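You operate a simulated robot arm through the tools that you are given. There is no shell and no other tool. Be economical: measure what you need, move in short steps, check, and stop when the job is done.

The job below is to be done with a simulated two-armed robot. You get a single attempt, and the scene is never put back.

JOB
Open the belts drawer, take the blue carton on the packing table and put it away in the inside of the belts drawer and shut the drawer again. Then open the spacers drawer, take the red wiping pad and leave it in the inside of the spacers drawer, then shut the drawer. Do these in the order given.

The check looks at the end state, three seconds after you hand in, the way a careful person would. Anything else that was tipped, shoved, dropped, spilled or broken makes it a failure.

ROBOT AND FRAMES
Two 6-joint arms with two-finger parallel grippers on one trunk, on a base that drives. Base frame: it is fixed to the floor where the robot stands at the start and does not move with it; the origin is under the middle of the robot, x ahead of it, y to its left, z up. Lengths are in cm, angles in degrees, forces in N, time in s.
The left shoulder is at the start at [6, 18.7, 84.7], the right one opposite. With the tool pointing down near the work surface each hand reaches from about 18 to 60 cm from the robot's upright axis, wherever it stands, measured 20 degrees to its own side. Places, roughly: belts drawer [490, -80, 40]; blue carton [575, -250, 75]; inside of the belts drawer [490, -70, 30]; inside of the spacers drawer [490, -70, 50]; red wiping pad [375, -200, 75]; spacers drawer [490, -80, 50]. Payload 1.57 kg a hand.
The tool frame of a hand sits at the grasp point between the pads (the TCP): z along the fingers, y along the line on which they close. The tips reach 3 cm beyond it. The gripper opens to 11 cm. The fingers are 2.4 cm wide and 1.2 cm thick; the gripper's body (4.8 by 11.2 cm) begins 7.8 cm behind the TCP.
Orientation is told as [roll, pitch, yaw] about the base's x, y, z axes, in that order, counted from this pose: with the fingers straight down and closing along the base's y, the tool's x points along the base's -x, its y along +y and its z along -z.

CONTROLS
- The arms move only by the tool jog_arm. It takes "left_steps", "right_steps" or both (then of equal length, played together; a hand with none holds still); each is one flat list of numbers, 7 for each row, row after row: the turn, a rotation vector about the base's x, y, z in units of 4 degrees (1.0 is 4 degrees), then the shift along the base's x, y, z in units of 20 mm (1.0 is 20 mm), then the opening, from 0 (shut) to 1 (fully open). In form: [wx, wy, wz, x, y, z, jaw, wx, wy, wz, x, y, z, jaw, ...]. A call has 1 to 12 rows; each row shifts and turns the commanded pose from where the row before left it. A call with a number of a shift or a turn outside -1 to 1 is refused whole. A row lasts 0.2 s, in which the tool goes at most 5 cm and 8.6 degrees; a call with a longer step from one row to the next is refused whole, and so is a gripper value outside its range. A pose out of reach is approached as far as the arm can. The call stops where the force on the tool passes 40 N (or 10 N more than at its start, if that is more) or the arm is blocked; 0.2 s more then pass. The fingers move at their own pace (about 15.3 cm/s each) and stop on an object; they squeeze with about 41 N. The grip force told is the motor's: it shows also when the fingers shut on nothing. Time passes only in rows, and 0.2 s behind the last, so rows that do not move let the fingers close. The reply holds the time, the measured pose of the TCP, the force on the tool along the base axes, the opening and the grip force, in the units named above and with some noise, with the torque about the TCP (base axes, N m) and any sound that the robot's microphone picked up.
- Cameras (640 x 400 px; columns grow to the right, rows downward): "scene" is now at [3.66, -1.31, 138.98]; the picture's right is [-0.26, -0.97, 0.00], its down [-0.61, 0.16, -0.78] and it looks along [0.75, -0.20, -0.63] (base axes); focal length 259 px, centre (320, 200). "left" rides on the left gripper at [7, -1.6, -14.1] in its tool frame; the picture's right is [0.23, 0.97, 0.00], its down [-0.86, 0.20, -0.48] and it looks along [-0.47, 0.11, 0.88] (tool axes); focal length 222 px, centre (320, 200). "right" rides on the right gripper at [7, 1.6, -14.1] in its tool frame; the picture's right is [-0.23, 0.97, 0.00], its down [-0.86, -0.20, -0.48] and it looks along [-0.47, -0.11, 0.88] (tool axes); focal length 222 px, centre (320, 200). There is no depth. A picture from a camera that has moved, and an enlarged one, comes with that camera's place and axes in the base frame and with its lens. The place of the scene camera against the robot may be out by one fixed shift of up to 2.5 cm in any direction.
- get_image(camera): a new picture of that camera. It takes no simulated time.
- lift_body(by): slides the trunk up (or, below 0, down) by that many cm; the arms and the scene camera ride with it, the base frame stays. It gives what a move gives, with no picture.
- roll_base(legs): drives the robot by 1 to 6 legs, each [ahead, left, turn to the left] in cm, cm and degrees, along the robot's own axes; the way and the turn of a leg run together, so that a leg with both is an arc; at most 150 cm and 180 degrees a leg. The arms and the cameras ride along, it lands a little off, and it stops where it bumps. It gives what a move gives.
- aim_head(pan, tilt): turns the head with the scene camera to pan (to the left, within 86 degrees either way) and tilt (down, from -29 to 69), counted from straight ahead of the robot. It gives what a move gives.
- close_up(camera, box): a new picture of the part [left, top, right, bottom] of that camera's present view, enlarged. It takes no simulated time.
- sign_off(): hands the job in; it is judged then, once.

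Go step by step. Nothing tells you exact positions but the pictures and the camera data: compare them with the known pose of the tool, close in by small moves and look again before you grip or let go. The budget is 165 turns and 138 pictures, counting those below and the enlarged ones. Unless the task says otherwise, let go and move clear before handing in, and close with one line.

The tools are called after "Emit:" as a command line: name --argument value ..., lists and objects as JSON in quotes. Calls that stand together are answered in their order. jog_arm: Moves the arms, as the interface text tells. Its arguments: {"type":"object","properties":{"left_steps":{"type":"array"},"right_steps":{"type":"array"}},"required":[]} The other tools are called the same way: lift_body (by) slides the trunk up or down; roll_base (legs) drives the base; aim_head (pan, tilt) turns the head that bears the scene camera; get_image (camera) takes a picture; close_up (camera, box) takes an enlarged picture of a part of a camera's view; sign_off () hands the job in.

At the start:

```text
time: 0.0
left_position: [43.53, 7.27, 64.5]
left_orientation: [0.0, 0.0, 0.0]
left_wrist_force: [-0.7, 0.6, -0.7]
left_wrist_torque: [0.02, 0.01, 0.02]
left_finger_gap: 10.97
left_gripper_force: 0.0
right_position: [35.93, -25.87, 59.64]
right_orientation: [0.0, 0.0, 0.0]
right_wrist_force: [0.3, 0.1, -0.4]
right_wrist_torque: [0.02, 0.04, -0.01]
right_finger_gap: 10.98
right_gripper_force: 0.0
trunk travel left (down, up): [-47.5, 51.5]
robot x, y, heading: [-0.3, -0.06, 0.1]
head pan, tilt: [-14.8, 39.2]
```

scene: 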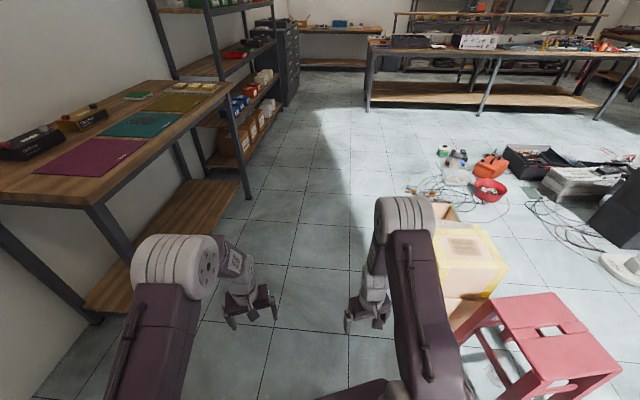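
right: 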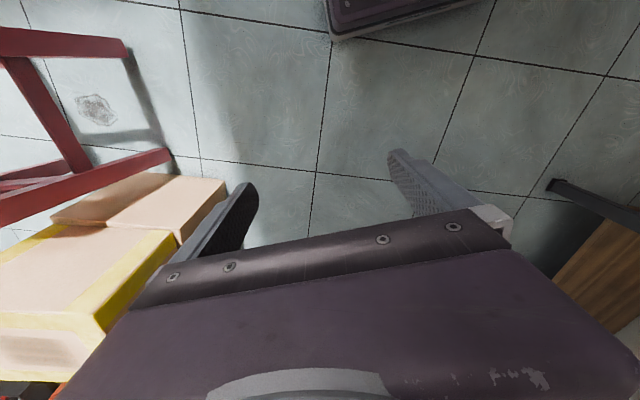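
left: 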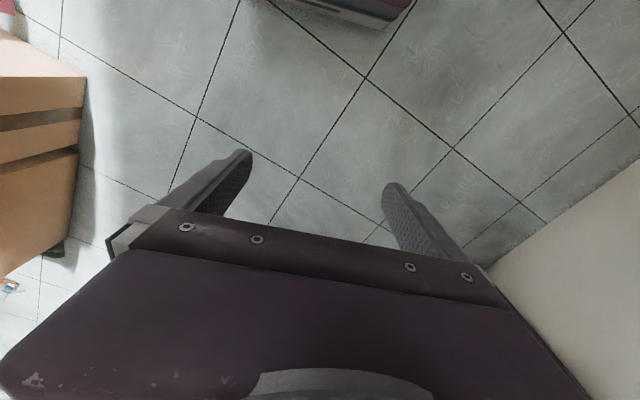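

I see a workshop with a long aisle ahead; the dark cabinet far ahead is likely the drawer cabinet and the long table on the right is where the pad lies. I'll look level with the head first.

Emit:
aim_head --pan -15 --tilt 12

Emit:
get_image --camera "scene"

Emit:
close_up --camera "scene" --box '[200, 100, 440, 250]'

```text
time: 0.9
left_position: [43.54, 7.28, 64.38]
left_orientation: [0.0, 0.0, -0.1]
left_wrist_force: [0.5, -0.4, -0.1]
left_wrist_torque: [0.0, 0.01, 0.01]
left_finger_gap: 10.99
left_gripper_force: 0.0
right_position: [35.93, -25.8, 59.69]
right_orientation: [0.1, -0.1, 0.0]
right_wrist_force: [0.5, -0.2, -1.2]
right_wrist_torque: [0.03, 0.0, 0.01]
right_finger_gap: 11.01
right_gripper_force: 0.1
trunk travel left (down, up): [-47.5, 51.5]
robot x, y, heading: [-0.38, 0.32, -0.0]
head pan, tilt: [-15.0, 12.0]
```

```text
134 pictures are left
camera scene: at [4.39, -1.54, 143.29], right [-0.26, -0.97, 0.0], down [-0.2, 0.05, -0.98], along [0.94, -0.25, -0.21], focal length 259 px, centre (320, 200)
```

scene: 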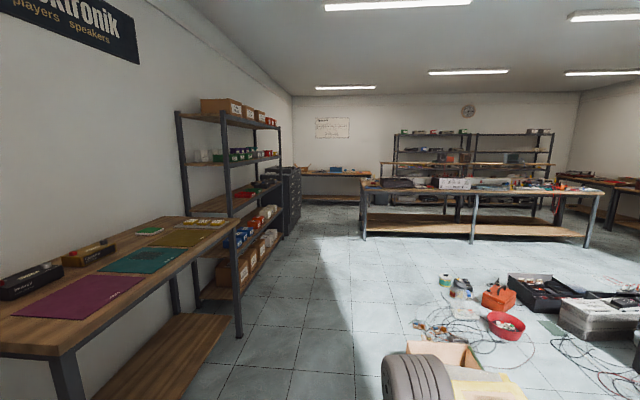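

```text
2.67 times, centred on (320, 175) of scene
camera zoom: at [4.39, -1.54, 143.29], right [-0.26, -0.97, 0.0], down [-0.2, 0.05, -0.98], along [0.94, -0.25, -0.21], focal length 690 px, centre (320, 267)
```

zoom: 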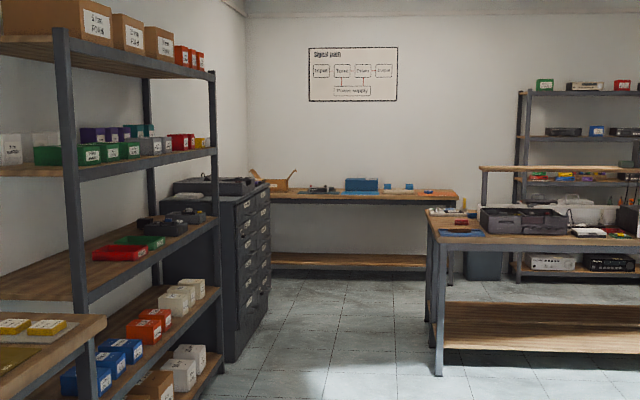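

The room is turned about -18° from the base frame; the aisle is clear. I turn along it and drive ahead toward the cabinet.

Emit:
roll_base --legs '[[0, 0, -19], [0, 15, 0], [140, 0, 0], [120, 0, 0]]'

Emit:
aim_head --pan 0 --tilt 15

Emit:
get_image --camera "scene"

```text
time: 15.4
left_position: [290.77, -75.89, 64.41]
left_orientation: [0.1, 0.0, -19.8]
left_wrist_force: [0.6, 0.1, 0.4]
left_wrist_torque: [0.0, 0.01, 0.0]
left_finger_gap: 11.03
left_gripper_force: 0.1
right_position: [272.4, -104.34, 59.69]
right_orientation: [0.1, 0.0, -19.8]
right_wrist_force: [0.1, -0.3, 0.4]
right_wrist_torque: [-0.04, 0.01, 0.03]
right_finger_gap: 11.0
right_gripper_force: 0.0
trunk travel left (down, up): [-47.5, 51.5]
robot x, y, heading: [247.34, -68.01, -19.8]
head pan, tilt: [-15.0, 12.0]
```

```text
time: 16.2
left_position: [290.84, -75.87, 64.45]
left_orientation: [-0.1, 0.1, -19.8]
left_wrist_force: [0.4, -0.2, -0.1]
left_wrist_torque: [0.01, 0.03, 0.02]
left_finger_gap: 11.02
left_gripper_force: 0.2
right_position: [272.44, -104.36, 59.68]
right_orientation: [0.0, 0.0, -19.8]
right_wrist_force: [0.5, -0.2, 0.3]
right_wrist_torque: [0.0, 0.01, 0.0]
right_finger_gap: 11.02
right_gripper_force: 0.0
trunk travel left (down, up): [-47.5, 51.5]
robot x, y, heading: [247.35, -68.16, -19.8]
head pan, tilt: [0.0, 15.0]
```

```text
132 pictures are left
camera scene: at [251.86, -68.18, 142.81], right [-0.34, -0.94, 0.0], down [-0.24, 0.09, -0.97], along [0.91, -0.33, -0.26], focal length 259 px, centre (320, 200)
```

scene: 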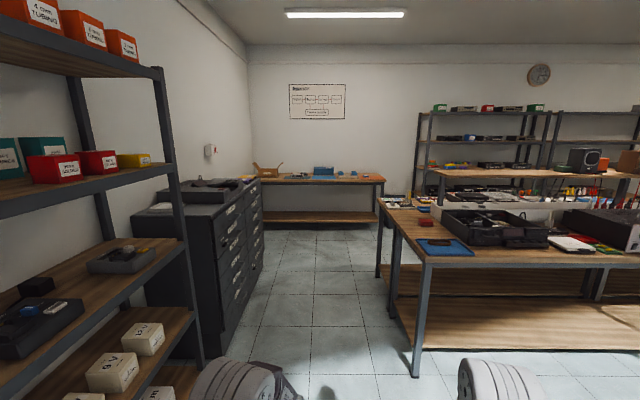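

The cabinet front is about 60 cm to the left of my axis, the middle table about 55 cm to the right. I drive up alongside the cabinet and look at its labels.

Emit:
roll_base --legs '[[140, 0, 0]]'

Emit:
aim_head --pan 60 --tilt 38

Emit:
get_image --camera "scene"

```text
time: 23.0
left_position: [420.81, -115.85, 64.4]
left_orientation: [-0.1, 0.0, -16.5]
left_wrist_force: [-0.1, -0.5, -0.8]
left_wrist_torque: [0.01, 0.03, 0.01]
left_finger_gap: 10.99
left_gripper_force: 0.1
right_position: [404.04, -145.48, 59.59]
right_orientation: [0.0, 0.0, -16.6]
right_wrist_force: [-0.6, 0.0, 0.3]
right_wrist_torque: [0.05, 0.01, -0.01]
right_finger_gap: 11.0
right_gripper_force: 0.1
trunk travel left (down, up): [-47.5, 51.5]
robot x, y, heading: [376.86, -110.51, -16.7]
head pan, tilt: [0.0, 15.0]
```

```text
time: 24.3
left_position: [420.8, -115.81, 64.54]
left_orientation: [0.1, 0.0, -16.4]
left_wrist_force: [0.3, -0.1, -0.1]
left_wrist_torque: [-0.01, -0.01, 0.01]
left_finger_gap: 10.98
left_gripper_force: 0.1
right_position: [404.02, -145.36, 59.66]
right_orientation: [0.0, -0.1, -16.5]
right_wrist_force: [1.1, -0.6, -0.7]
right_wrist_torque: [0.03, 0.03, 0.0]
right_finger_gap: 11.03
right_gripper_force: 0.0
trunk travel left (down, up): [-47.5, 51.5]
robot x, y, heading: [376.87, -110.6, -16.6]
head pan, tilt: [60.0, 38.0]
```

```text
131 pictures are left
camera scene: at [378.82, -101.87, 139.16], right [0.69, -0.73, 0.0], down [-0.45, -0.42, -0.79], along [0.57, 0.54, -0.62], focal length 259 px, centre (320, 200)
```

scene: 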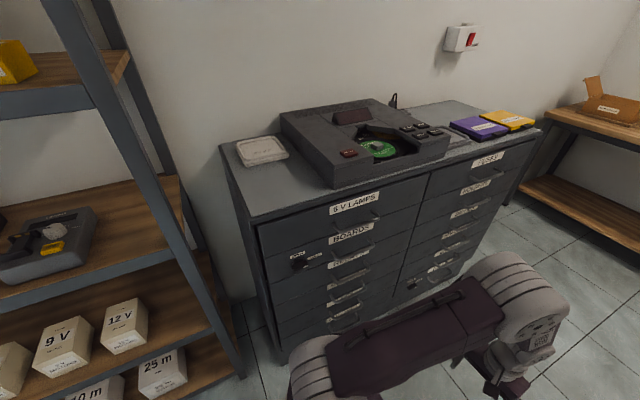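

Two columns of five drawers. I read the labels close up.

Emit:
close_up --camera "scene" --box '[390, 130, 550, 300]'

Emit:
close_up --camera "scene" --box '[240, 180, 430, 350]'

```text
2.35 times, centred on (470, 215) of scene
camera zoom: at [378.82, -101.87, 139.16], right [0.69, -0.73, 0.0], down [-0.45, -0.42, -0.79], along [0.57, 0.54, -0.62], focal length 609 px, centre (-33, 165)
```

zoom: 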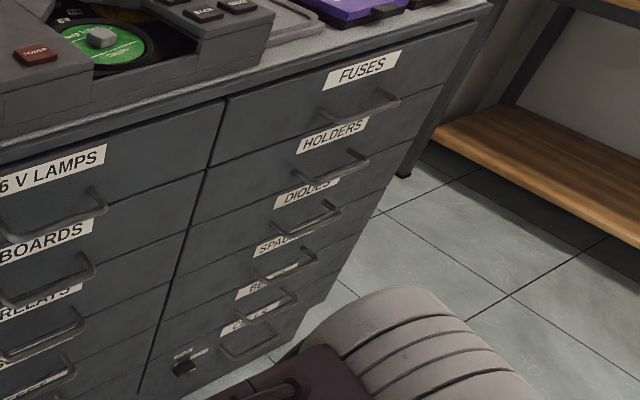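

```text
2.35 times, centred on (335, 265) of scene
camera zoom: at [378.82, -101.87, 139.16], right [0.69, -0.73, 0.0], down [-0.45, -0.42, -0.79], along [0.57, 0.54, -0.62], focal length 609 px, centre (285, 47)
```

zoom: 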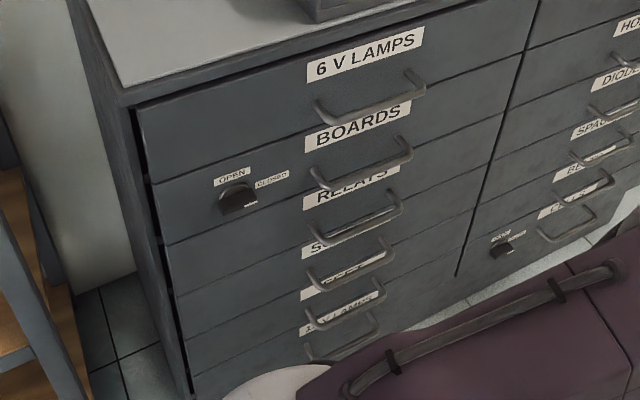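

Right column from top: fuses, holders, diodes, spacers, belts, one more. I drive so the right column is ahead-left of me, facing the cabinet.

Emit:
roll_base --legs '[[0, -10, -3.4], [106, 0, 0], [0, 0, 90]]'

Emit:
aim_head --pan 15 --tilt 55

Emit:
get_image --camera "scene"

```text
time: 34.4
left_position: [482.51, -112.01, 64.53]
left_orientation: [0.0, 0.0, 71.2]
left_wrist_force: [0.0, -0.8, 0.2]
left_wrist_torque: [0.03, 0.0, -0.02]
left_finger_gap: 11.01
left_gripper_force: 0.1
right_position: [511.31, -129.75, 59.64]
right_orientation: [0.0, 0.0, 71.3]
right_wrist_force: [-0.1, 0.1, -0.2]
right_wrist_torque: [0.01, -0.04, 0.0]
right_finger_gap: 11.0
right_gripper_force: 0.1
trunk travel left (down, up): [-47.5, 51.5]
robot x, y, heading: [475.1, -155.39, 70.8]
head pan, tilt: [60.0, 38.0]
```

```text
time: 35.5
left_position: [482.49, -111.87, 64.42]
left_orientation: [0.0, -0.1, 71.2]
left_wrist_force: [-0.1, 0.4, -0.1]
left_wrist_torque: [0.01, -0.01, -0.02]
left_finger_gap: 10.99
left_gripper_force: 0.0
right_position: [511.4, -129.82, 59.67]
right_orientation: [0.0, 0.0, 71.3]
right_wrist_force: [0.2, -0.7, -0.7]
right_wrist_torque: [-0.02, -0.02, 0.01]
right_finger_gap: 10.99
right_gripper_force: 0.1
trunk travel left (down, up): [-47.5, 51.5]
robot x, y, heading: [475.25, -155.74, 71.0]
head pan, tilt: [15.0, 55.0]
```

```text
128 pictures are left
camera scene: at [475.24, -153.11, 136.79], right [1.0, -0.06, 0.0], down [-0.05, -0.82, -0.57], along [0.04, 0.57, -0.82], focal length 259 px, centre (320, 200)
```

scene: 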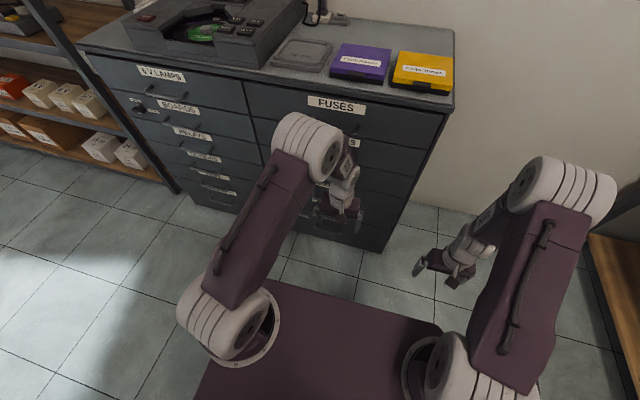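

Facing the cabinet at about the right place. I turn the left tool to point at the cabinet with the fingers closing vertically (two calls), moving toward the column.

Emit:
jog_arm --left_steps '[0.918, 0.447, -0.722, -0.14, 0.227, 0, 1, 0.918, 0.447, -0.722, -0.14, 0.227, 0, 1, 0.918, 0.447, -0.722, -0.14, 0.227, 0, 1, 0.918, 0.447, -0.722, -0.14, 0.227, 0, 1, 0.918, 0.447, -0.722, -0.14, 0.227, 0, 1, 0.918, 0.447, -0.722, -0.14, 0.227, 0, 1, 0.918, 0.447, -0.722, -0.14, 0.227, 0, 1, 0.918, 0.447, -0.722, -0.14, 0.227, 0, 1, 0.918, 0.447, -0.722, -0.14, 0.227, 0, 1, 0.918, 0.447, -0.722, -0.14, 0.227, 0, 1, 0.918, 0.447, -0.722, -0.14, 0.227, 0, 1, 0.918, 0.447, -0.722, -0.14, 0.227, 0, 1]'

Emit:
jog_arm --left_steps '[0.918, 0.447, -0.722, -0.14, 0.227, 0, 1, 0.918, 0.447, -0.722, -0.14, 0.227, 0, 1, 0.918, 0.447, -0.722, -0.14, 0.227, 0, 1, 0.918, 0.447, -0.722, -0.14, 0.227, 0, 1, 0.918, 0.447, -0.722, -0.14, 0.227, 0, 1, 0.918, 0.447, -0.722, -0.14, 0.227, 0, 1, 0.918, 0.447, -0.722, -0.14, 0.227, 0, 1, 0.918, 0.447, -0.722, -0.14, 0.227, 0, 1, 0.918, 0.447, -0.722, -0.14, 0.227, 0, 1, 0.918, 0.447, -0.722, -0.14, 0.227, 0, 1, 0.918, 0.447, -0.722, -0.14, 0.227, 0, 1, 0.918, 0.447, -0.722, -0.14, 0.227, 0, 1]'

Emit:
get_image --camera "left"

Emit:
get_image --camera "scene"

```text
time: 38.1
left_position: [479.2, -106.58, 64.34]
left_orientation: [44.9, -19.6, 26.0]
left_wrist_force: [0.1, 0.4, 0.5]
left_wrist_torque: [-0.04, -0.02, 0.01]
left_finger_gap: 10.98
left_gripper_force: 0.0
right_position: [511.37, -129.89, 59.55]
right_orientation: [0.0, 0.0, 71.3]
right_wrist_force: [-0.2, 0.6, -0.6]
right_wrist_torque: [0.01, 0.0, -0.01]
right_finger_gap: 11.0
right_gripper_force: 0.2
trunk travel left (down, up): [-47.5, 51.5]
robot x, y, heading: [475.37, -155.29, 71.2]
head pan, tilt: [15.0, 55.0]
```

```text
time: 40.7
left_position: [478.72, -103.36, 64.57]
left_orientation: [90.0, -0.1, -18.6]
left_wrist_force: [0.2, -0.2, -0.6]
left_wrist_torque: [-0.02, -0.04, -0.02]
left_finger_gap: 11.02
left_gripper_force: 0.1
left hand out of reach, approached as far as the arm can: row 11, 12
right_position: [511.44, -129.86, 59.7]
right_orientation: [0.0, 0.0, 71.3]
right_wrist_force: [-0.4, 0.0, 0.4]
right_wrist_torque: [-0.02, -0.01, 0.0]
right_finger_gap: 11.0
right_gripper_force: 0.0
trunk travel left (down, up): [-47.5, 51.5]
robot x, y, heading: [475.33, -155.76, 71.2]
head pan, tilt: [15.0, 55.0]
```

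```text
127 pictures are left
camera left: at [467.55, -114.61, 62.89], right [-0.22, 0.07, 0.97], down [0.66, -0.73, 0.2], along [0.72, 0.68, 0.11], focal length 222 px, centre (320, 200)
```

left: 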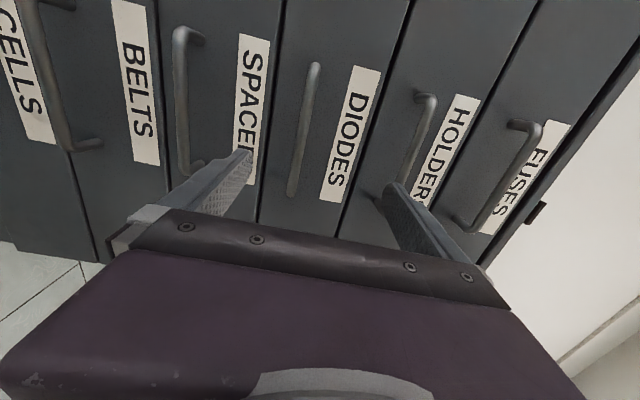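

```text
126 pictures are left
camera scene: at [475.25, -153.11, 136.79], right [1.0, -0.07, 0.0], down [-0.05, -0.82, -0.57], along [0.04, 0.57, -0.82], focal length 259 px, centre (320, 200)
```

scene: 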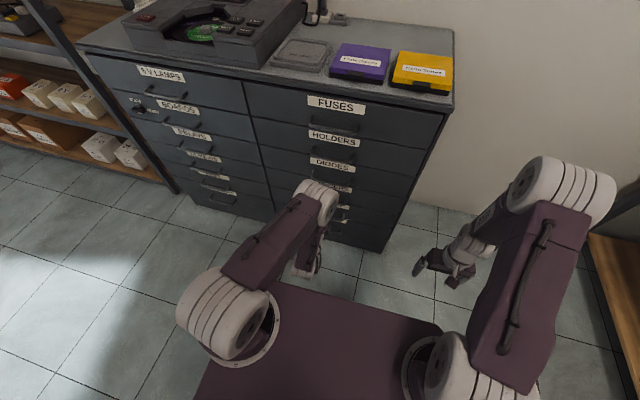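

The left camera shows the labels clearly: belts handle about z 38, spacers handle about z 49. I lower the trunk and re-look.

Emit:
lift_body --by -26

Emit:
get_image --camera "left"

Emit:
get_image --camera "scene"

```text
time: 43.4
left_position: [478.71, -103.36, 38.66]
left_orientation: [90.0, -0.1, -18.6]
left_wrist_force: [-0.2, -0.9, 0.3]
left_wrist_torque: [-0.02, -0.05, -0.03]
left_finger_gap: 11.02
left_gripper_force: 0.0
right_position: [511.41, -129.74, 33.67]
right_orientation: [0.0, -0.1, 71.3]
right_wrist_force: [-0.3, -0.2, 0.3]
right_wrist_torque: [0.0, 0.03, 0.03]
right_finger_gap: 10.99
right_gripper_force: 0.1
trunk travel left (down, up): [-21.5, 77.5]
robot x, y, heading: [475.14, -155.49, 71.2]
head pan, tilt: [15.0, 55.0]
```

```text
125 pictures are left
camera left: at [467.54, -114.61, 36.9], right [-0.22, 0.07, 0.97], down [0.66, -0.73, 0.2], along [0.72, 0.68, 0.11], focal length 222 px, centre (320, 200)
```

left: 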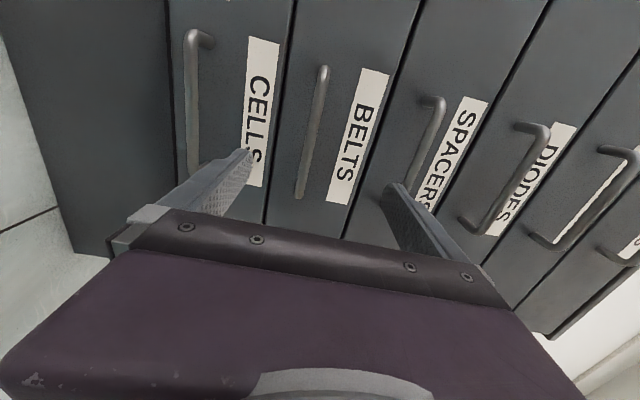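

```text
124 pictures are left
camera scene: at [475.24, -153.12, 110.79], right [1.0, -0.07, 0.0], down [-0.05, -0.82, -0.57], along [0.04, 0.57, -0.82], focal length 259 px, centre (320, 200)
```

scene: 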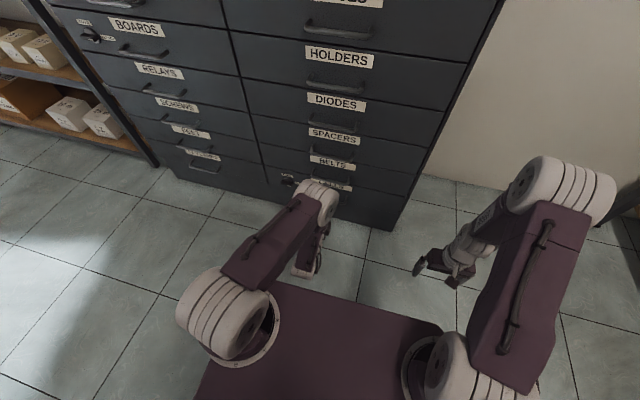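

Belts handle triangulates to about (480, -92.8, 37.1). I check the knob on the bottom drawer before pulling.

Emit:
close_up --camera "scene" --box '[230, 110, 390, 210]'

```text
4.00 times, centred on (310, 160) of scene
camera zoom: at [475.24, -153.12, 110.79], right [1.0, -0.07, 0.0], down [-0.05, -0.82, -0.57], along [0.04, 0.57, -0.82], focal length 1035 px, centre (360, 360)
```

zoom: 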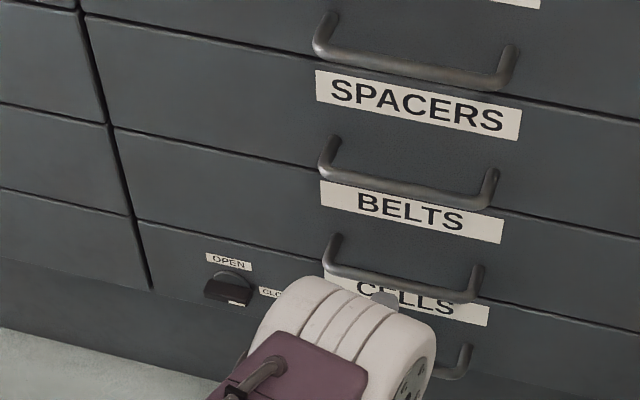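

Spacers/belts handles confirmed below their labels. I align height, then drive 7 cm closer and look.

Emit:
jog_arm --left_steps '[0, 0, 0, -0.5, 0.18, -0.8, 0.7, 0, 0, 0, -0.3, 0.1, 0, 0.7]'

Emit:
roll_base --legs '[[7, 0, -0.5]]'

Emit:
get_image --camera "left"

```text
time: 44.0
left_position: [478.41, -103.4, 36.95]
left_orientation: [90.0, -0.1, -18.2]
left_wrist_force: [-0.7, -0.3, 0.5]
left_wrist_torque: [-0.01, -0.05, 0.0]
left_finger_gap: 7.7
left_gripper_force: 0.1
left hand out of reach, approached as far as the arm can: row 1, 2
right_position: [511.47, -129.8, 33.7]
right_orientation: [0.0, 0.0, 71.4]
right_wrist_force: [-0.1, -0.5, 0.0]
right_wrist_torque: [-0.02, -0.02, -0.02]
right_finger_gap: 11.0
right_gripper_force: 0.1
trunk travel left (down, up): [-21.5, 77.5]
robot x, y, heading: [475.29, -155.68, 71.4]
head pan, tilt: [15.0, 55.0]
```

```text
time: 45.0
left_position: [481.07, -96.88, 36.84]
left_orientation: [90.0, -0.1, -18.7]
left_wrist_force: [-0.4, -0.1, 0.1]
left_wrist_torque: [0.01, -0.01, -0.01]
left_finger_gap: 7.68
left_gripper_force: 0.0
right_position: [513.81, -123.26, 33.57]
right_orientation: [0.0, 0.0, 70.8]
right_wrist_force: [-0.4, 0.2, -0.6]
right_wrist_torque: [0.0, 0.01, 0.0]
right_finger_gap: 11.0
right_gripper_force: 0.0
trunk travel left (down, up): [-21.5, 77.5]
robot x, y, heading: [477.57, -149.03, 70.9]
head pan, tilt: [15.0, 55.0]
```

```text
122 pictures are left
camera left: at [469.9, -108.02, 35.25], right [-0.22, 0.07, 0.97], down [0.66, -0.73, 0.2], along [0.72, 0.68, 0.11], focal length 222 px, centre (320, 200)
```

left: 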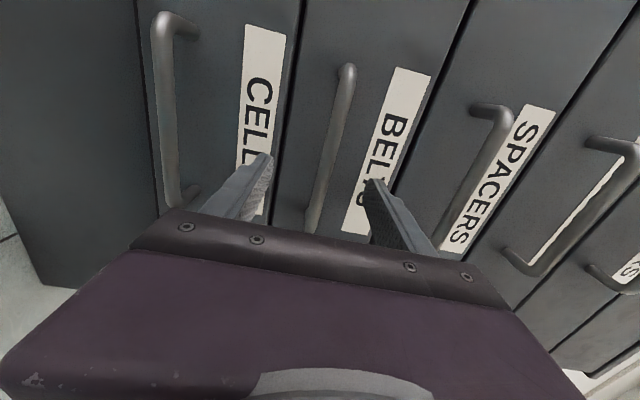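

The bar sits midway between the fingers, just ahead of the tips. I drive 2.5 cm more, then close.

Emit:
roll_base --legs '[[2.5, 0, 0]]'

Emit:
get_image --camera "left"

```text
time: 45.8
left_position: [481.97, -94.35, 36.91]
left_orientation: [90.1, -0.1, -18.7]
left_wrist_force: [0.1, -0.1, 0.8]
left_wrist_torque: [0.02, -0.02, 0.02]
left_finger_gap: 7.71
left_gripper_force: 0.1
right_position: [514.75, -120.95, 33.66]
right_orientation: [0.1, 0.0, 70.8]
right_wrist_force: [0.5, 0.6, -0.2]
right_wrist_torque: [0.0, -0.02, 0.01]
right_finger_gap: 11.0
right_gripper_force: 0.0
trunk travel left (down, up): [-21.5, 77.5]
robot x, y, heading: [478.47, -146.32, 70.8]
head pan, tilt: [15.0, 55.0]
```

```text
121 pictures are left
camera left: at [470.76, -105.62, 35.26], right [-0.22, 0.07, 0.97], down [0.66, -0.73, 0.2], along [0.72, 0.68, 0.11], focal length 222 px, centre (320, 200)
```

left: 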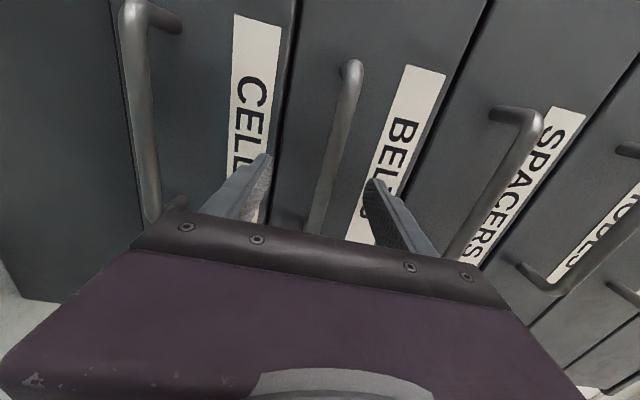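

Emit:
jog_arm --left_steps '[0, 0, 0, 0, 0, 0, 0.4, 0, 0, 0, 0, 0, 0, 0.2, 0, 0, 0, 0, 0, 0, 0, 0, 0, 0, 0, 0, 0, 0]'

Emit:
get_image --camera "left"

```text
time: 46.8
left_position: [481.98, -94.3, 37.33]
left_orientation: [90.4, -0.1, -18.7]
left_wrist_force: [-1.8, 1.6, 19.7]
left_wrist_torque: [0.24, 0.08, 0.07]
left_finger_gap: 1.2
left_gripper_force: 29.7
right_position: [514.73, -121.09, 33.74]
right_orientation: [-0.1, -0.1, 70.8]
right_wrist_force: [-1.2, 0.4, -0.1]
right_wrist_torque: [-0.01, -0.02, -0.04]
right_finger_gap: 11.01
right_gripper_force: 0.0
trunk travel left (down, up): [-21.5, 77.5]
robot x, y, heading: [478.44, -146.86, 70.7]
head pan, tilt: [15.0, 55.0]
```

```text
120 pictures are left
camera left: at [470.77, -105.61, 35.45], right [-0.22, 0.07, 0.97], down [0.66, -0.73, 0.2], along [0.72, 0.68, 0.12], focal length 222 px, centre (320, 200)
```

left: 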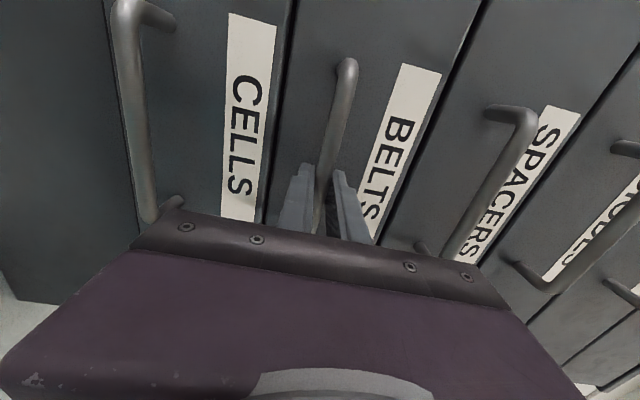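

Bar gripped (1.2 cm); I relieve the vertical strain and pull back by driving the base.

Emit:
jog_arm --left_steps '[0, 0, 0, 0, 0, 0.2, 0, 0, 0, 0, 0, 0, 0, 0]'

Emit:
roll_base --legs '[[-10, 0, 0]]'

Emit:
get_image --camera "left"

```text
time: 47.4
left_position: [481.86, -94.5, 37.22]
left_orientation: [89.9, -0.1, -18.7]
left_wrist_force: [0.6, -1.0, 5.8]
left_wrist_torque: [0.12, 0.16, 0.25]
left_finger_gap: 1.2
left_gripper_force: 29.4
right_position: [514.64, -120.97, 33.73]
right_orientation: [0.1, 0.0, 70.8]
right_wrist_force: [0.2, 0.5, 0.2]
right_wrist_torque: [-0.02, -0.02, 0.0]
right_finger_gap: 10.98
right_gripper_force: 0.1
trunk travel left (down, up): [-21.5, 77.5]
robot x, y, heading: [478.29, -146.44, 70.5]
head pan, tilt: [15.0, 55.0]
```

```text
time: 48.6
left_position: [478.46, -104.09, 37.31]
left_orientation: [90.0, -0.1, -18.5]
left_wrist_force: [-22.0, 7.1, 2.3]
left_wrist_torque: [0.03, 0.16, 0.41]
left_finger_gap: 1.19
left_gripper_force: 28.8
right_position: [511.22, -130.79, 33.74]
right_orientation: [0.0, 0.0, 70.8]
right_wrist_force: [1.1, -0.2, -0.5]
right_wrist_torque: [-0.05, -0.01, 0.0]
right_finger_gap: 11.0
right_gripper_force: 0.1
trunk travel left (down, up): [-21.5, 77.5]
robot x, y, heading: [475.11, -156.12, 70.5]
head pan, tilt: [15.0, 55.0]
```

```text
119 pictures are left
camera left: at [467.21, -115.4, 35.58], right [-0.22, 0.07, 0.97], down [0.66, -0.72, 0.2], along [0.72, 0.69, 0.11], focal length 222 px, centre (320, 200)
```

left: 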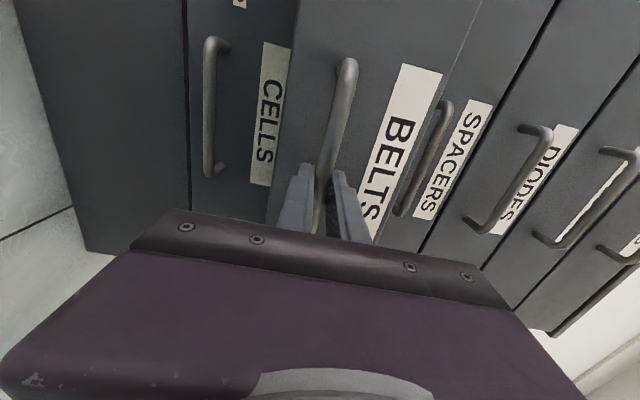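

The drawer slides; I relieve the sideways strain and keep pulling.

Emit:
jog_arm --left_steps '[0, 0, 0, -0.15, 0.05, 0, 0, 0, 0, 0, 0, 0, 0, 0]'

Emit:
roll_base --legs '[[-10, 0.15, 0]]'

Emit:
roll_base --legs '[[-7, 0.1, 0]]'

Emit:
get_image --camera "left"

Emit:
get_image --camera "scene"

```text
time: 49.2
left_position: [478.31, -104.22, 37.25]
left_orientation: [89.8, -0.1, -18.7]
left_wrist_force: [17.4, -7.3, -4.3]
left_wrist_torque: [0.01, 0.12, -0.58]
left_finger_gap: 1.19
left_gripper_force: 28.8
right_position: [511.43, -130.92, 33.6]
right_orientation: [0.0, 0.0, 70.7]
right_wrist_force: [0.3, 0.1, -0.4]
right_wrist_torque: [-0.03, 0.0, 0.03]
right_finger_gap: 11.01
right_gripper_force: 0.1
trunk travel left (down, up): [-21.5, 77.5]
robot x, y, heading: [474.82, -156.4, 70.6]
head pan, tilt: [15.0, 55.0]
```

```text
time: 50.3
left_position: [474.85, -113.55, 37.16]
left_orientation: [89.8, 0.0, -18.6]
left_wrist_force: [23.4, -9.3, -6.6]
left_wrist_torque: [-0.06, 0.1, -0.19]
left_finger_gap: 1.19
left_gripper_force: 29.5
right_position: [508.02, -140.14, 33.64]
right_orientation: [0.0, 0.0, 70.7]
right_wrist_force: [0.2, 0.0, -0.1]
right_wrist_torque: [0.02, 0.02, 0.0]
right_finger_gap: 11.0
right_gripper_force: 0.2
trunk travel left (down, up): [-21.5, 77.5]
robot x, y, heading: [471.5, -165.7, 70.5]
head pan, tilt: [15.0, 55.0]
```

```text
time: 51.3
left_position: [472.41, -120.15, 37.23]
left_orientation: [89.8, -0.1, -18.6]
left_wrist_force: [6.5, -3.5, -1.7]
left_wrist_torque: [0.03, 0.17, -0.24]
left_finger_gap: 1.18
left_gripper_force: 28.9
right_position: [505.55, -146.65, 33.71]
right_orientation: [-0.1, 0.1, 70.8]
right_wrist_force: [0.7, 0.6, -0.5]
right_wrist_torque: [-0.01, 0.01, -0.05]
right_finger_gap: 11.03
right_gripper_force: 0.0
trunk travel left (down, up): [-21.5, 77.5]
robot x, y, heading: [469.33, -171.76, 70.7]
head pan, tilt: [15.0, 55.0]
```

```text
118 pictures are left
camera left: at [461.31, -131.23, 35.6], right [-0.22, 0.08, 0.97], down [0.66, -0.73, 0.2], along [0.72, 0.68, 0.11], focal length 222 px, centre (320, 200)
```

left: 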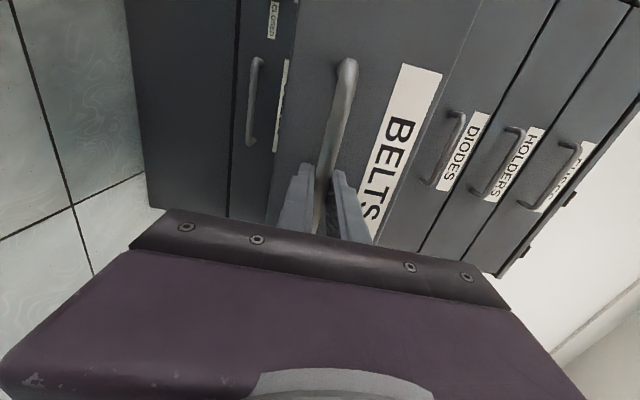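

```text
117 pictures are left
camera scene: at [469.21, -169.58, 110.79], right [1.0, -0.08, 0.0], down [-0.06, -0.82, -0.57], along [0.04, 0.57, -0.82], focal length 259 px, centre (320, 200)
```

scene: 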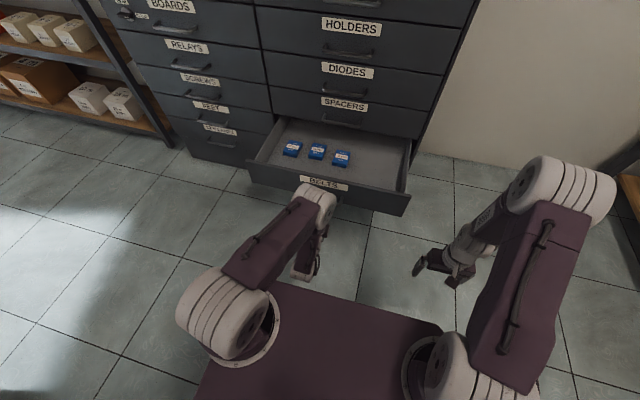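

The belts drawer is out about 27 cm, holding three small blue boxes; there is free space beside them. I release the handle and back the hand away.

Emit:
jog_arm --left_steps '[0, 0, 0, 0, 0, 0, 0.3, 0, 0, 0, 0, 0, 0, 0.6, 0, 0, 0, 0, 0, 0, 0.6, 0, 0, 0, -0.256, -0.705, 0, 0.6, 0, 0, 0, -0.256, -0.705, 0, 0.6, 0, 0, 0, -0.256, -0.705, 0, 0.6, 0, 0, 0, -0.256, -0.705, 0, 0.6]'

Emit:
aim_head --pan -75 --tilt 25

Emit:
get_image --camera "scene"

```text
time: 52.9
left_position: [473.41, -122.66, 36.43]
left_orientation: [89.9, -0.1, -18.5]
left_wrist_force: [-0.8, 0.1, 0.4]
left_wrist_torque: [0.0, 0.01, -0.02]
left_finger_gap: 6.57
left_gripper_force: 0.1
left hand out of reach, approached as far as the arm can: row 4, 5, 6, 7
right_position: [505.68, -146.6, 33.72]
right_orientation: [0.0, 0.0, 70.6]
right_wrist_force: [-0.8, -0.3, 0.7]
right_wrist_torque: [0.01, 0.02, 0.0]
right_finger_gap: 10.99
right_gripper_force: 0.1
trunk travel left (down, up): [-21.5, 77.5]
robot x, y, heading: [469.22, -171.89, 70.8]
head pan, tilt: [15.0, 55.0]
```

```text
time: 54.6
left_position: [473.47, -122.56, 36.45]
left_orientation: [89.8, -0.2, -18.5]
left_wrist_force: [-1.0, -0.1, -0.3]
left_wrist_torque: [0.02, 0.02, -0.01]
left_finger_gap: 6.58
left_gripper_force: 0.0
right_position: [505.55, -146.61, 33.79]
right_orientation: [-0.1, 0.0, 70.7]
right_wrist_force: [-0.5, 0.8, 0.8]
right_wrist_torque: [-0.02, 0.02, 0.01]
right_finger_gap: 10.98
right_gripper_force: 0.1
trunk travel left (down, up): [-21.5, 77.5]
robot x, y, heading: [468.98, -171.97, 70.8]
head pan, tilt: [-75.0, 25.0]
```

```text
116 pictures are left
camera scene: at [477.81, -177.47, 115.18], right [-0.07, -1.0, 0.0], down [-0.42, 0.03, -0.91], along [0.9, -0.07, -0.42], focal length 259 px, centre (320, 200)
```

scene: 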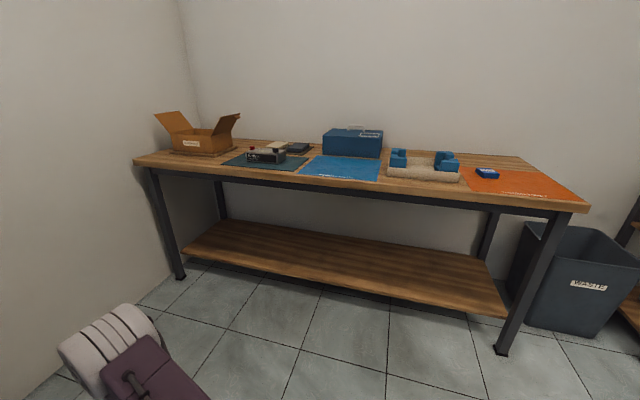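

The blue carton is the small one on the orange mat at the right end of the back table. I look closer.

Emit:
close_up --camera "scene" --box '[370, 120, 610, 270]'

Emit:
roll_base --legs '[[-7, 0, 0]]'

Emit:
get_image --camera "left"

```text
2.67 times, centred on (490, 195) of scene
camera zoom: at [477.81, -177.47, 115.18], right [-0.07, -1.0, 0.0], down [-0.42, 0.03, -0.91], along [0.9, -0.07, -0.42], focal length 690 px, centre (-133, 213)
```

zoom: 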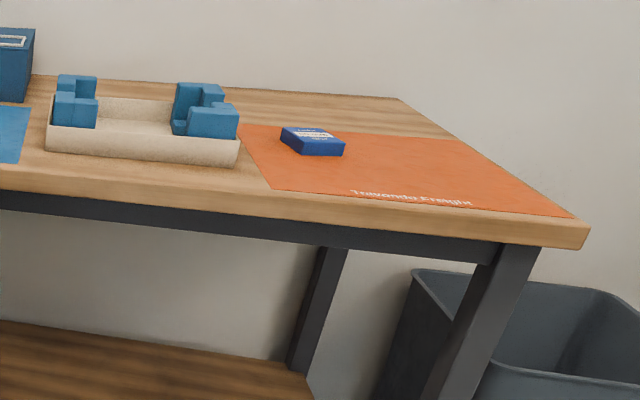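

```text
time: 55.6
left_position: [471.18, -129.09, 36.35]
left_orientation: [89.9, -0.2, -18.6]
left_wrist_force: [0.0, -0.8, -1.0]
left_wrist_torque: [0.02, -0.04, 0.04]
left_finger_gap: 6.59
left_gripper_force: 0.1
right_position: [503.33, -153.07, 33.73]
right_orientation: [0.0, -0.1, 70.7]
right_wrist_force: [-0.9, 0.3, -1.1]
right_wrist_torque: [0.0, -0.02, 0.02]
right_finger_gap: 11.0
right_gripper_force: 0.0
trunk travel left (down, up): [-21.5, 77.5]
robot x, y, heading: [466.9, -178.39, 70.5]
head pan, tilt: [-75.0, 25.0]
```

```text
114 pictures are left
camera left: at [460.08, -140.4, 34.76], right [-0.22, 0.08, 0.97], down [0.66, -0.73, 0.2], along [0.72, 0.68, 0.11], focal length 222 px, centre (320, 200)
```

left: 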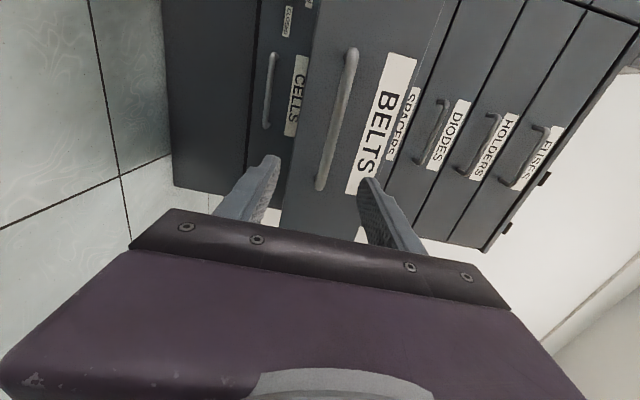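

Clear of the handle. Before going to the table I look down to judge my own base's extent.

Emit:
aim_head --pan 0 --tilt 69

Emit:
get_image --camera "scene"

```text
time: 57.1
left_position: [471.22, -129.12, 36.33]
left_orientation: [89.7, -0.1, -18.6]
left_wrist_force: [-1.1, 0.5, -0.7]
left_wrist_torque: [-0.01, 0.01, -0.03]
left_finger_gap: 6.6
left_gripper_force: 0.1
right_position: [503.33, -153.02, 33.77]
right_orientation: [0.0, 0.0, 70.5]
right_wrist_force: [-0.1, -0.3, -0.4]
right_wrist_torque: [0.01, 0.01, -0.01]
right_finger_gap: 10.99
right_gripper_force: 0.1
trunk travel left (down, up): [-21.5, 77.5]
robot x, y, heading: [467.09, -178.61, 70.8]
head pan, tilt: [0.0, 68.8]
```

```text
113 pictures are left
camera scene: at [468.21, -177.96, 109.24], right [0.94, -0.33, 0.0], down [-0.31, -0.88, -0.36], along [0.12, 0.34, -0.93], focal length 259 px, centre (320, 200)
```

scene: 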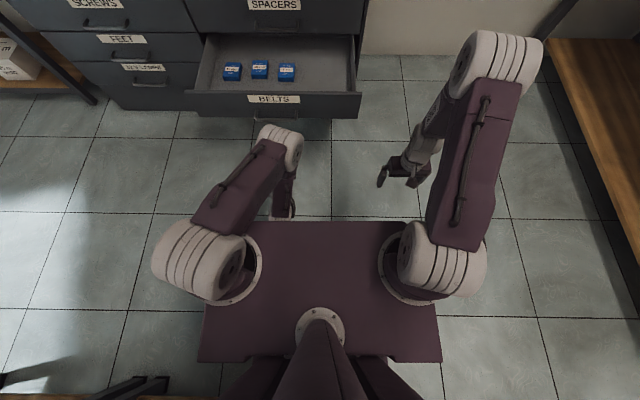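

Trunk plate extends about 19 cm ahead. I raise the trunk so both hands clear the table, sidestep away from the drawer, turn to face the back table and look.

Emit:
lift_body --by 60

Emit:
roll_base --legs '[[0, -30, 0], [0, 0, -90.7]]'

Emit:
aim_head --pan -15 --tilt 35

Emit:
get_image --camera "scene"

```text
refused: 60 is not a number from -40 to 40
```

```text
time: 63.0
left_position: [544.3, -194.09, 36.42]
left_orientation: [89.8, -0.2, -110.3]
left_wrist_force: [0.1, -1.0, -0.1]
left_wrist_torque: [0.01, 0.01, -0.02]
left_finger_gap: 6.59
left_gripper_force: 0.1
right_position: [519.43, -225.34, 33.64]
right_orientation: [-0.1, 0.0, -21.2]
right_wrist_force: [-0.1, 0.2, 0.5]
right_wrist_torque: [0.01, 0.03, 0.01]
right_finger_gap: 10.99
right_gripper_force: 0.0
trunk travel left (down, up): [-21.5, 77.5]
robot x, y, heading: [494.98, -188.55, -21.1]
head pan, tilt: [0.0, 68.8]
```

```text
time: 64.0
left_position: [544.45, -194.0, 36.39]
left_orientation: [89.8, -0.3, -110.4]
left_wrist_force: [0.6, 0.0, -0.5]
left_wrist_torque: [-0.02, 0.02, -0.02]
left_finger_gap: 6.6
left_gripper_force: 0.1
right_position: [519.4, -225.4, 33.68]
right_orientation: [0.0, 0.0, -21.1]
right_wrist_force: [-0.1, 0.8, -0.1]
right_wrist_torque: [0.02, 0.02, -0.03]
right_finger_gap: 10.99
right_gripper_force: 0.1
trunk travel left (down, up): [-21.5, 77.5]
robot x, y, heading: [495.44, -187.81, -21.4]
head pan, tilt: [-15.0, 35.0]
```

```text
112 pictures are left
camera scene: at [498.08, -190.44, 113.6], right [-0.59, -0.81, 0.0], down [-0.46, 0.34, -0.82], along [0.66, -0.48, -0.57], focal length 259 px, centre (320, 200)
```

scene: 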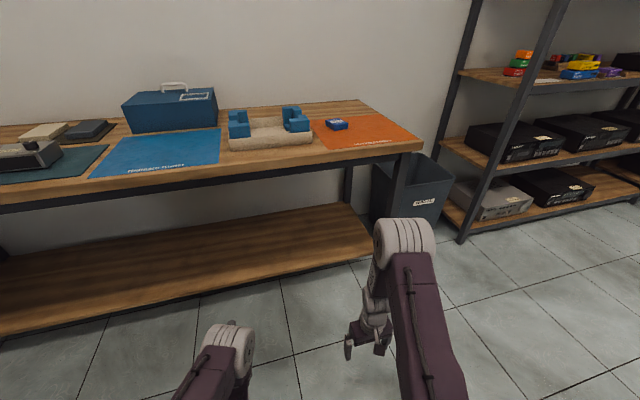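

The carton lies about 27 cm in from the front edge. I raise the trunk, sidestep 20 cm right and approach to within view.

Emit:
lift_body --by 40

Emit:
lift_body --by 18

Emit:
roll_base --legs '[[0, -20, 1.2], [42, 0, 0]]'

Emit:
aim_head --pan -15 --tilt 50

Emit:
get_image --camera "scene"

Emit:
get_image --camera "right"

```text
time: 67.8
left_position: [544.38, -194.07, 76.35]
left_orientation: [89.8, -0.2, -110.2]
left_wrist_force: [-0.2, 0.2, -0.1]
left_wrist_torque: [0.0, 0.01, -0.01]
left_finger_gap: 6.6
left_gripper_force: 0.1
right_position: [519.43, -225.33, 73.6]
right_orientation: [0.0, 0.0, -21.1]
right_wrist_force: [0.0, -0.3, -0.1]
right_wrist_torque: [-0.02, -0.02, -0.04]
right_finger_gap: 11.01
right_gripper_force: 0.0
trunk travel left (down, up): [-61.5, 37.5]
robot x, y, heading: [495.37, -188.48, -21.1]
head pan, tilt: [-15.0, 35.0]
```

```text
time: 69.8
left_position: [544.33, -194.02, 94.38]
left_orientation: [89.9, -0.1, -110.4]
left_wrist_force: [0.4, -0.1, -0.2]
left_wrist_torque: [0.01, 0.01, -0.01]
left_finger_gap: 6.61
left_gripper_force: 0.1
right_position: [519.43, -225.35, 91.63]
right_orientation: [0.1, 0.0, -21.1]
right_wrist_force: [0.4, 0.1, -0.6]
right_wrist_torque: [0.0, -0.01, 0.01]
right_finger_gap: 11.0
right_gripper_force: 0.0
trunk travel left (down, up): [-79.5, 19.5]
robot x, y, heading: [494.88, -187.99, -21.0]
head pan, tilt: [-15.0, 35.0]
```

```text
time: 73.6
left_position: [576.15, -225.54, 94.43]
left_orientation: [89.7, -0.2, -109.2]
left_wrist_force: [0.2, -0.9, 0.4]
left_wrist_torque: [0.01, -0.03, -0.02]
left_finger_gap: 6.6
left_gripper_force: 0.1
right_position: [551.85, -257.31, 91.7]
right_orientation: [0.0, 0.1, -19.9]
right_wrist_force: [-0.2, -0.7, -0.1]
right_wrist_torque: [-0.04, 0.02, -0.02]
right_finger_gap: 10.98
right_gripper_force: 0.0
trunk travel left (down, up): [-79.5, 19.5]
robot x, y, heading: [526.77, -220.93, -20.1]
head pan, tilt: [-15.0, 35.0]
```

```text
time: 74.3
left_position: [576.2, -225.69, 94.44]
left_orientation: [89.7, -0.2, -109.2]
left_wrist_force: [-0.3, 0.5, 0.1]
left_wrist_torque: [0.03, 0.0, -0.02]
left_finger_gap: 6.58
left_gripper_force: 0.0
right_position: [551.89, -257.36, 91.6]
right_orientation: [0.1, 0.0, -20.0]
right_wrist_force: [0.5, -1.1, -0.2]
right_wrist_torque: [0.03, -0.02, 0.04]
right_finger_gap: 10.99
right_gripper_force: 0.0
trunk travel left (down, up): [-79.5, 19.5]
robot x, y, heading: [526.88, -220.46, -20.0]
head pan, tilt: [-15.0, 50.0]
```

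```text
111 pictures are left
camera scene: at [529.09, -222.27, 169.44], right [-0.57, -0.82, 0.0], down [-0.63, 0.44, -0.64], along [0.53, -0.37, -0.77], focal length 259 px, centre (320, 200)
```

scene: 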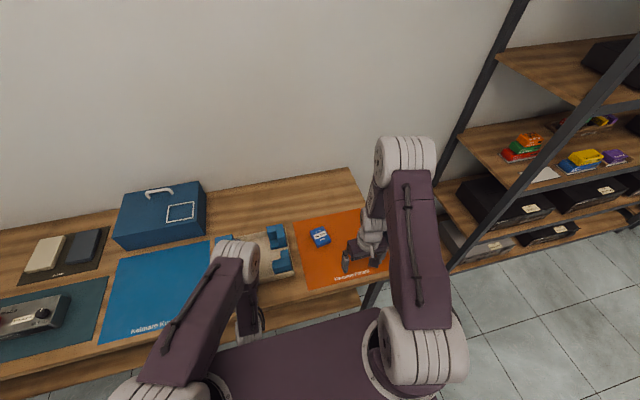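

```text
110 pictures are left
camera right: at [546.04, -253.37, 105.8], right [0.55, 0.84, 0.0], down [0.74, -0.48, 0.48], along [0.4, -0.26, -0.88], focal length 222 px, centre (320, 200)
```

right: 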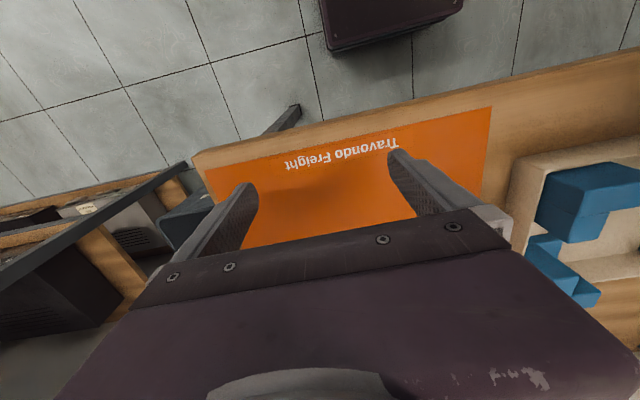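

Triangulated, the carton sits near (575, -254, 80). I raise the left hand above the tray items, then roll ahead 9 cm.

Emit:
jog_arm --left_steps '[0, 0, 0, 0, 0, 1, 0.6, 0, 0, 0, 0, 0, 1, 0.6, 0, 0, 0, 0, 0, 1, 0.6, 0, 0, 0, 0, 0, 1, 0.6, 0, 0, 0, 0, 0, 1, 0.6]'

Emit:
roll_base --legs '[[9, 0, 0]]'

Emit:
jog_arm --right_steps '[0, 0, 0, 0.4, 0.6, 0, 1, 0, 0, 0, 0.4, 0.6, 0, 1, 0, 0, 0, 0.4, 0.6, 0, 1, 0, 0, 0, 0.4, 0.6, 0, 1, 0, 0, 0, 0.4, 0.6, 0, 1]'

Emit:
get_image --camera "right"

Emit:
get_image --camera "scene"

```text
time: 75.5
left_position: [576.81, -226.51, 104.28]
left_orientation: [89.7, -0.2, -109.2]
left_wrist_force: [-0.4, -0.2, 0.1]
left_wrist_torque: [-0.01, -0.01, 0.0]
left_finger_gap: 6.59
left_gripper_force: 0.1
left hand out of reach, approached as far as the arm can: row 1, 2, 3
right_position: [551.8, -257.44, 91.59]
right_orientation: [0.0, 0.0, -19.9]
right_wrist_force: [-0.2, -0.1, 0.1]
right_wrist_torque: [-0.02, 0.01, 0.04]
right_finger_gap: 11.03
right_gripper_force: 0.1
trunk travel left (down, up): [-79.5, 19.5]
robot x, y, heading: [527.27, -221.09, -20.1]
head pan, tilt: [-15.0, 50.0]
```

```text
time: 76.6
left_position: [585.16, -229.37, 104.19]
left_orientation: [89.9, -0.1, -109.1]
left_wrist_force: [-0.4, 0.2, 0.0]
left_wrist_torque: [-0.02, -0.02, 0.01]
left_finger_gap: 6.61
left_gripper_force: 0.1
right_position: [560.24, -260.36, 91.61]
right_orientation: [-0.1, -0.1, -19.9]
right_wrist_force: [-0.4, 0.0, 0.4]
right_wrist_torque: [-0.01, 0.01, 0.02]
right_finger_gap: 10.97
right_gripper_force: 0.1
trunk travel left (down, up): [-79.5, 19.5]
robot x, y, heading: [535.04, -223.8, -19.9]
head pan, tilt: [-15.0, 50.0]
```

```text
time: 77.8
left_position: [585.27, -229.53, 104.22]
left_orientation: [89.7, -0.2, -109.1]
left_wrist_force: [0.1, 0.7, 0.0]
left_wrist_torque: [-0.05, 0.02, 0.02]
left_finger_gap: 6.62
left_gripper_force: 0.1
right_position: [564.44, -254.01, 91.29]
right_orientation: [0.0, 0.0, -19.9]
right_wrist_force: [0.6, -0.1, 1.0]
right_wrist_torque: [-0.03, 0.04, -0.04]
right_finger_gap: 10.98
right_gripper_force: 0.1
trunk travel left (down, up): [-79.5, 19.5]
robot x, y, heading: [535.28, -223.73, -19.9]
head pan, tilt: [-15.0, 50.0]
```

```text
109 pictures are left
camera right: at [558.55, -250.11, 105.49], right [0.55, 0.84, 0.0], down [0.74, -0.48, 0.48], along [0.4, -0.26, -0.88], focal length 222 px, centre (320, 200)
```

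right: 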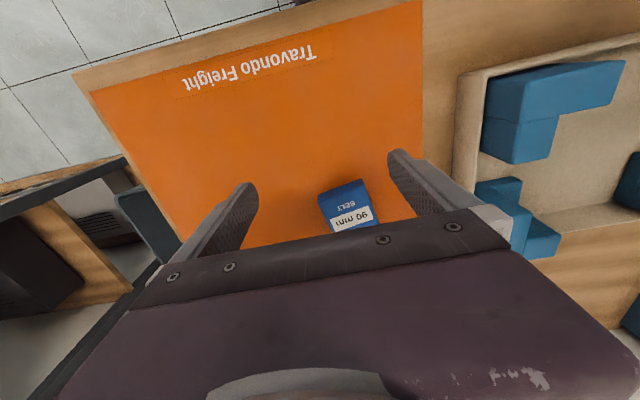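

```text
108 pictures are left
camera scene: at [537.48, -225.23, 169.44], right [-0.57, -0.82, 0.0], down [-0.63, 0.44, -0.64], along [0.53, -0.37, -0.77], focal length 259 px, centre (320, 200)
```

scene: 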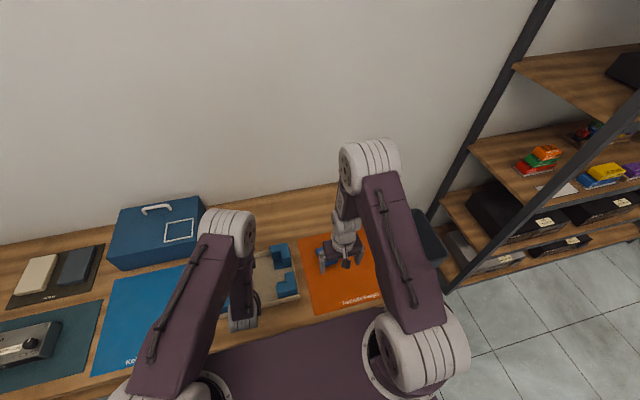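

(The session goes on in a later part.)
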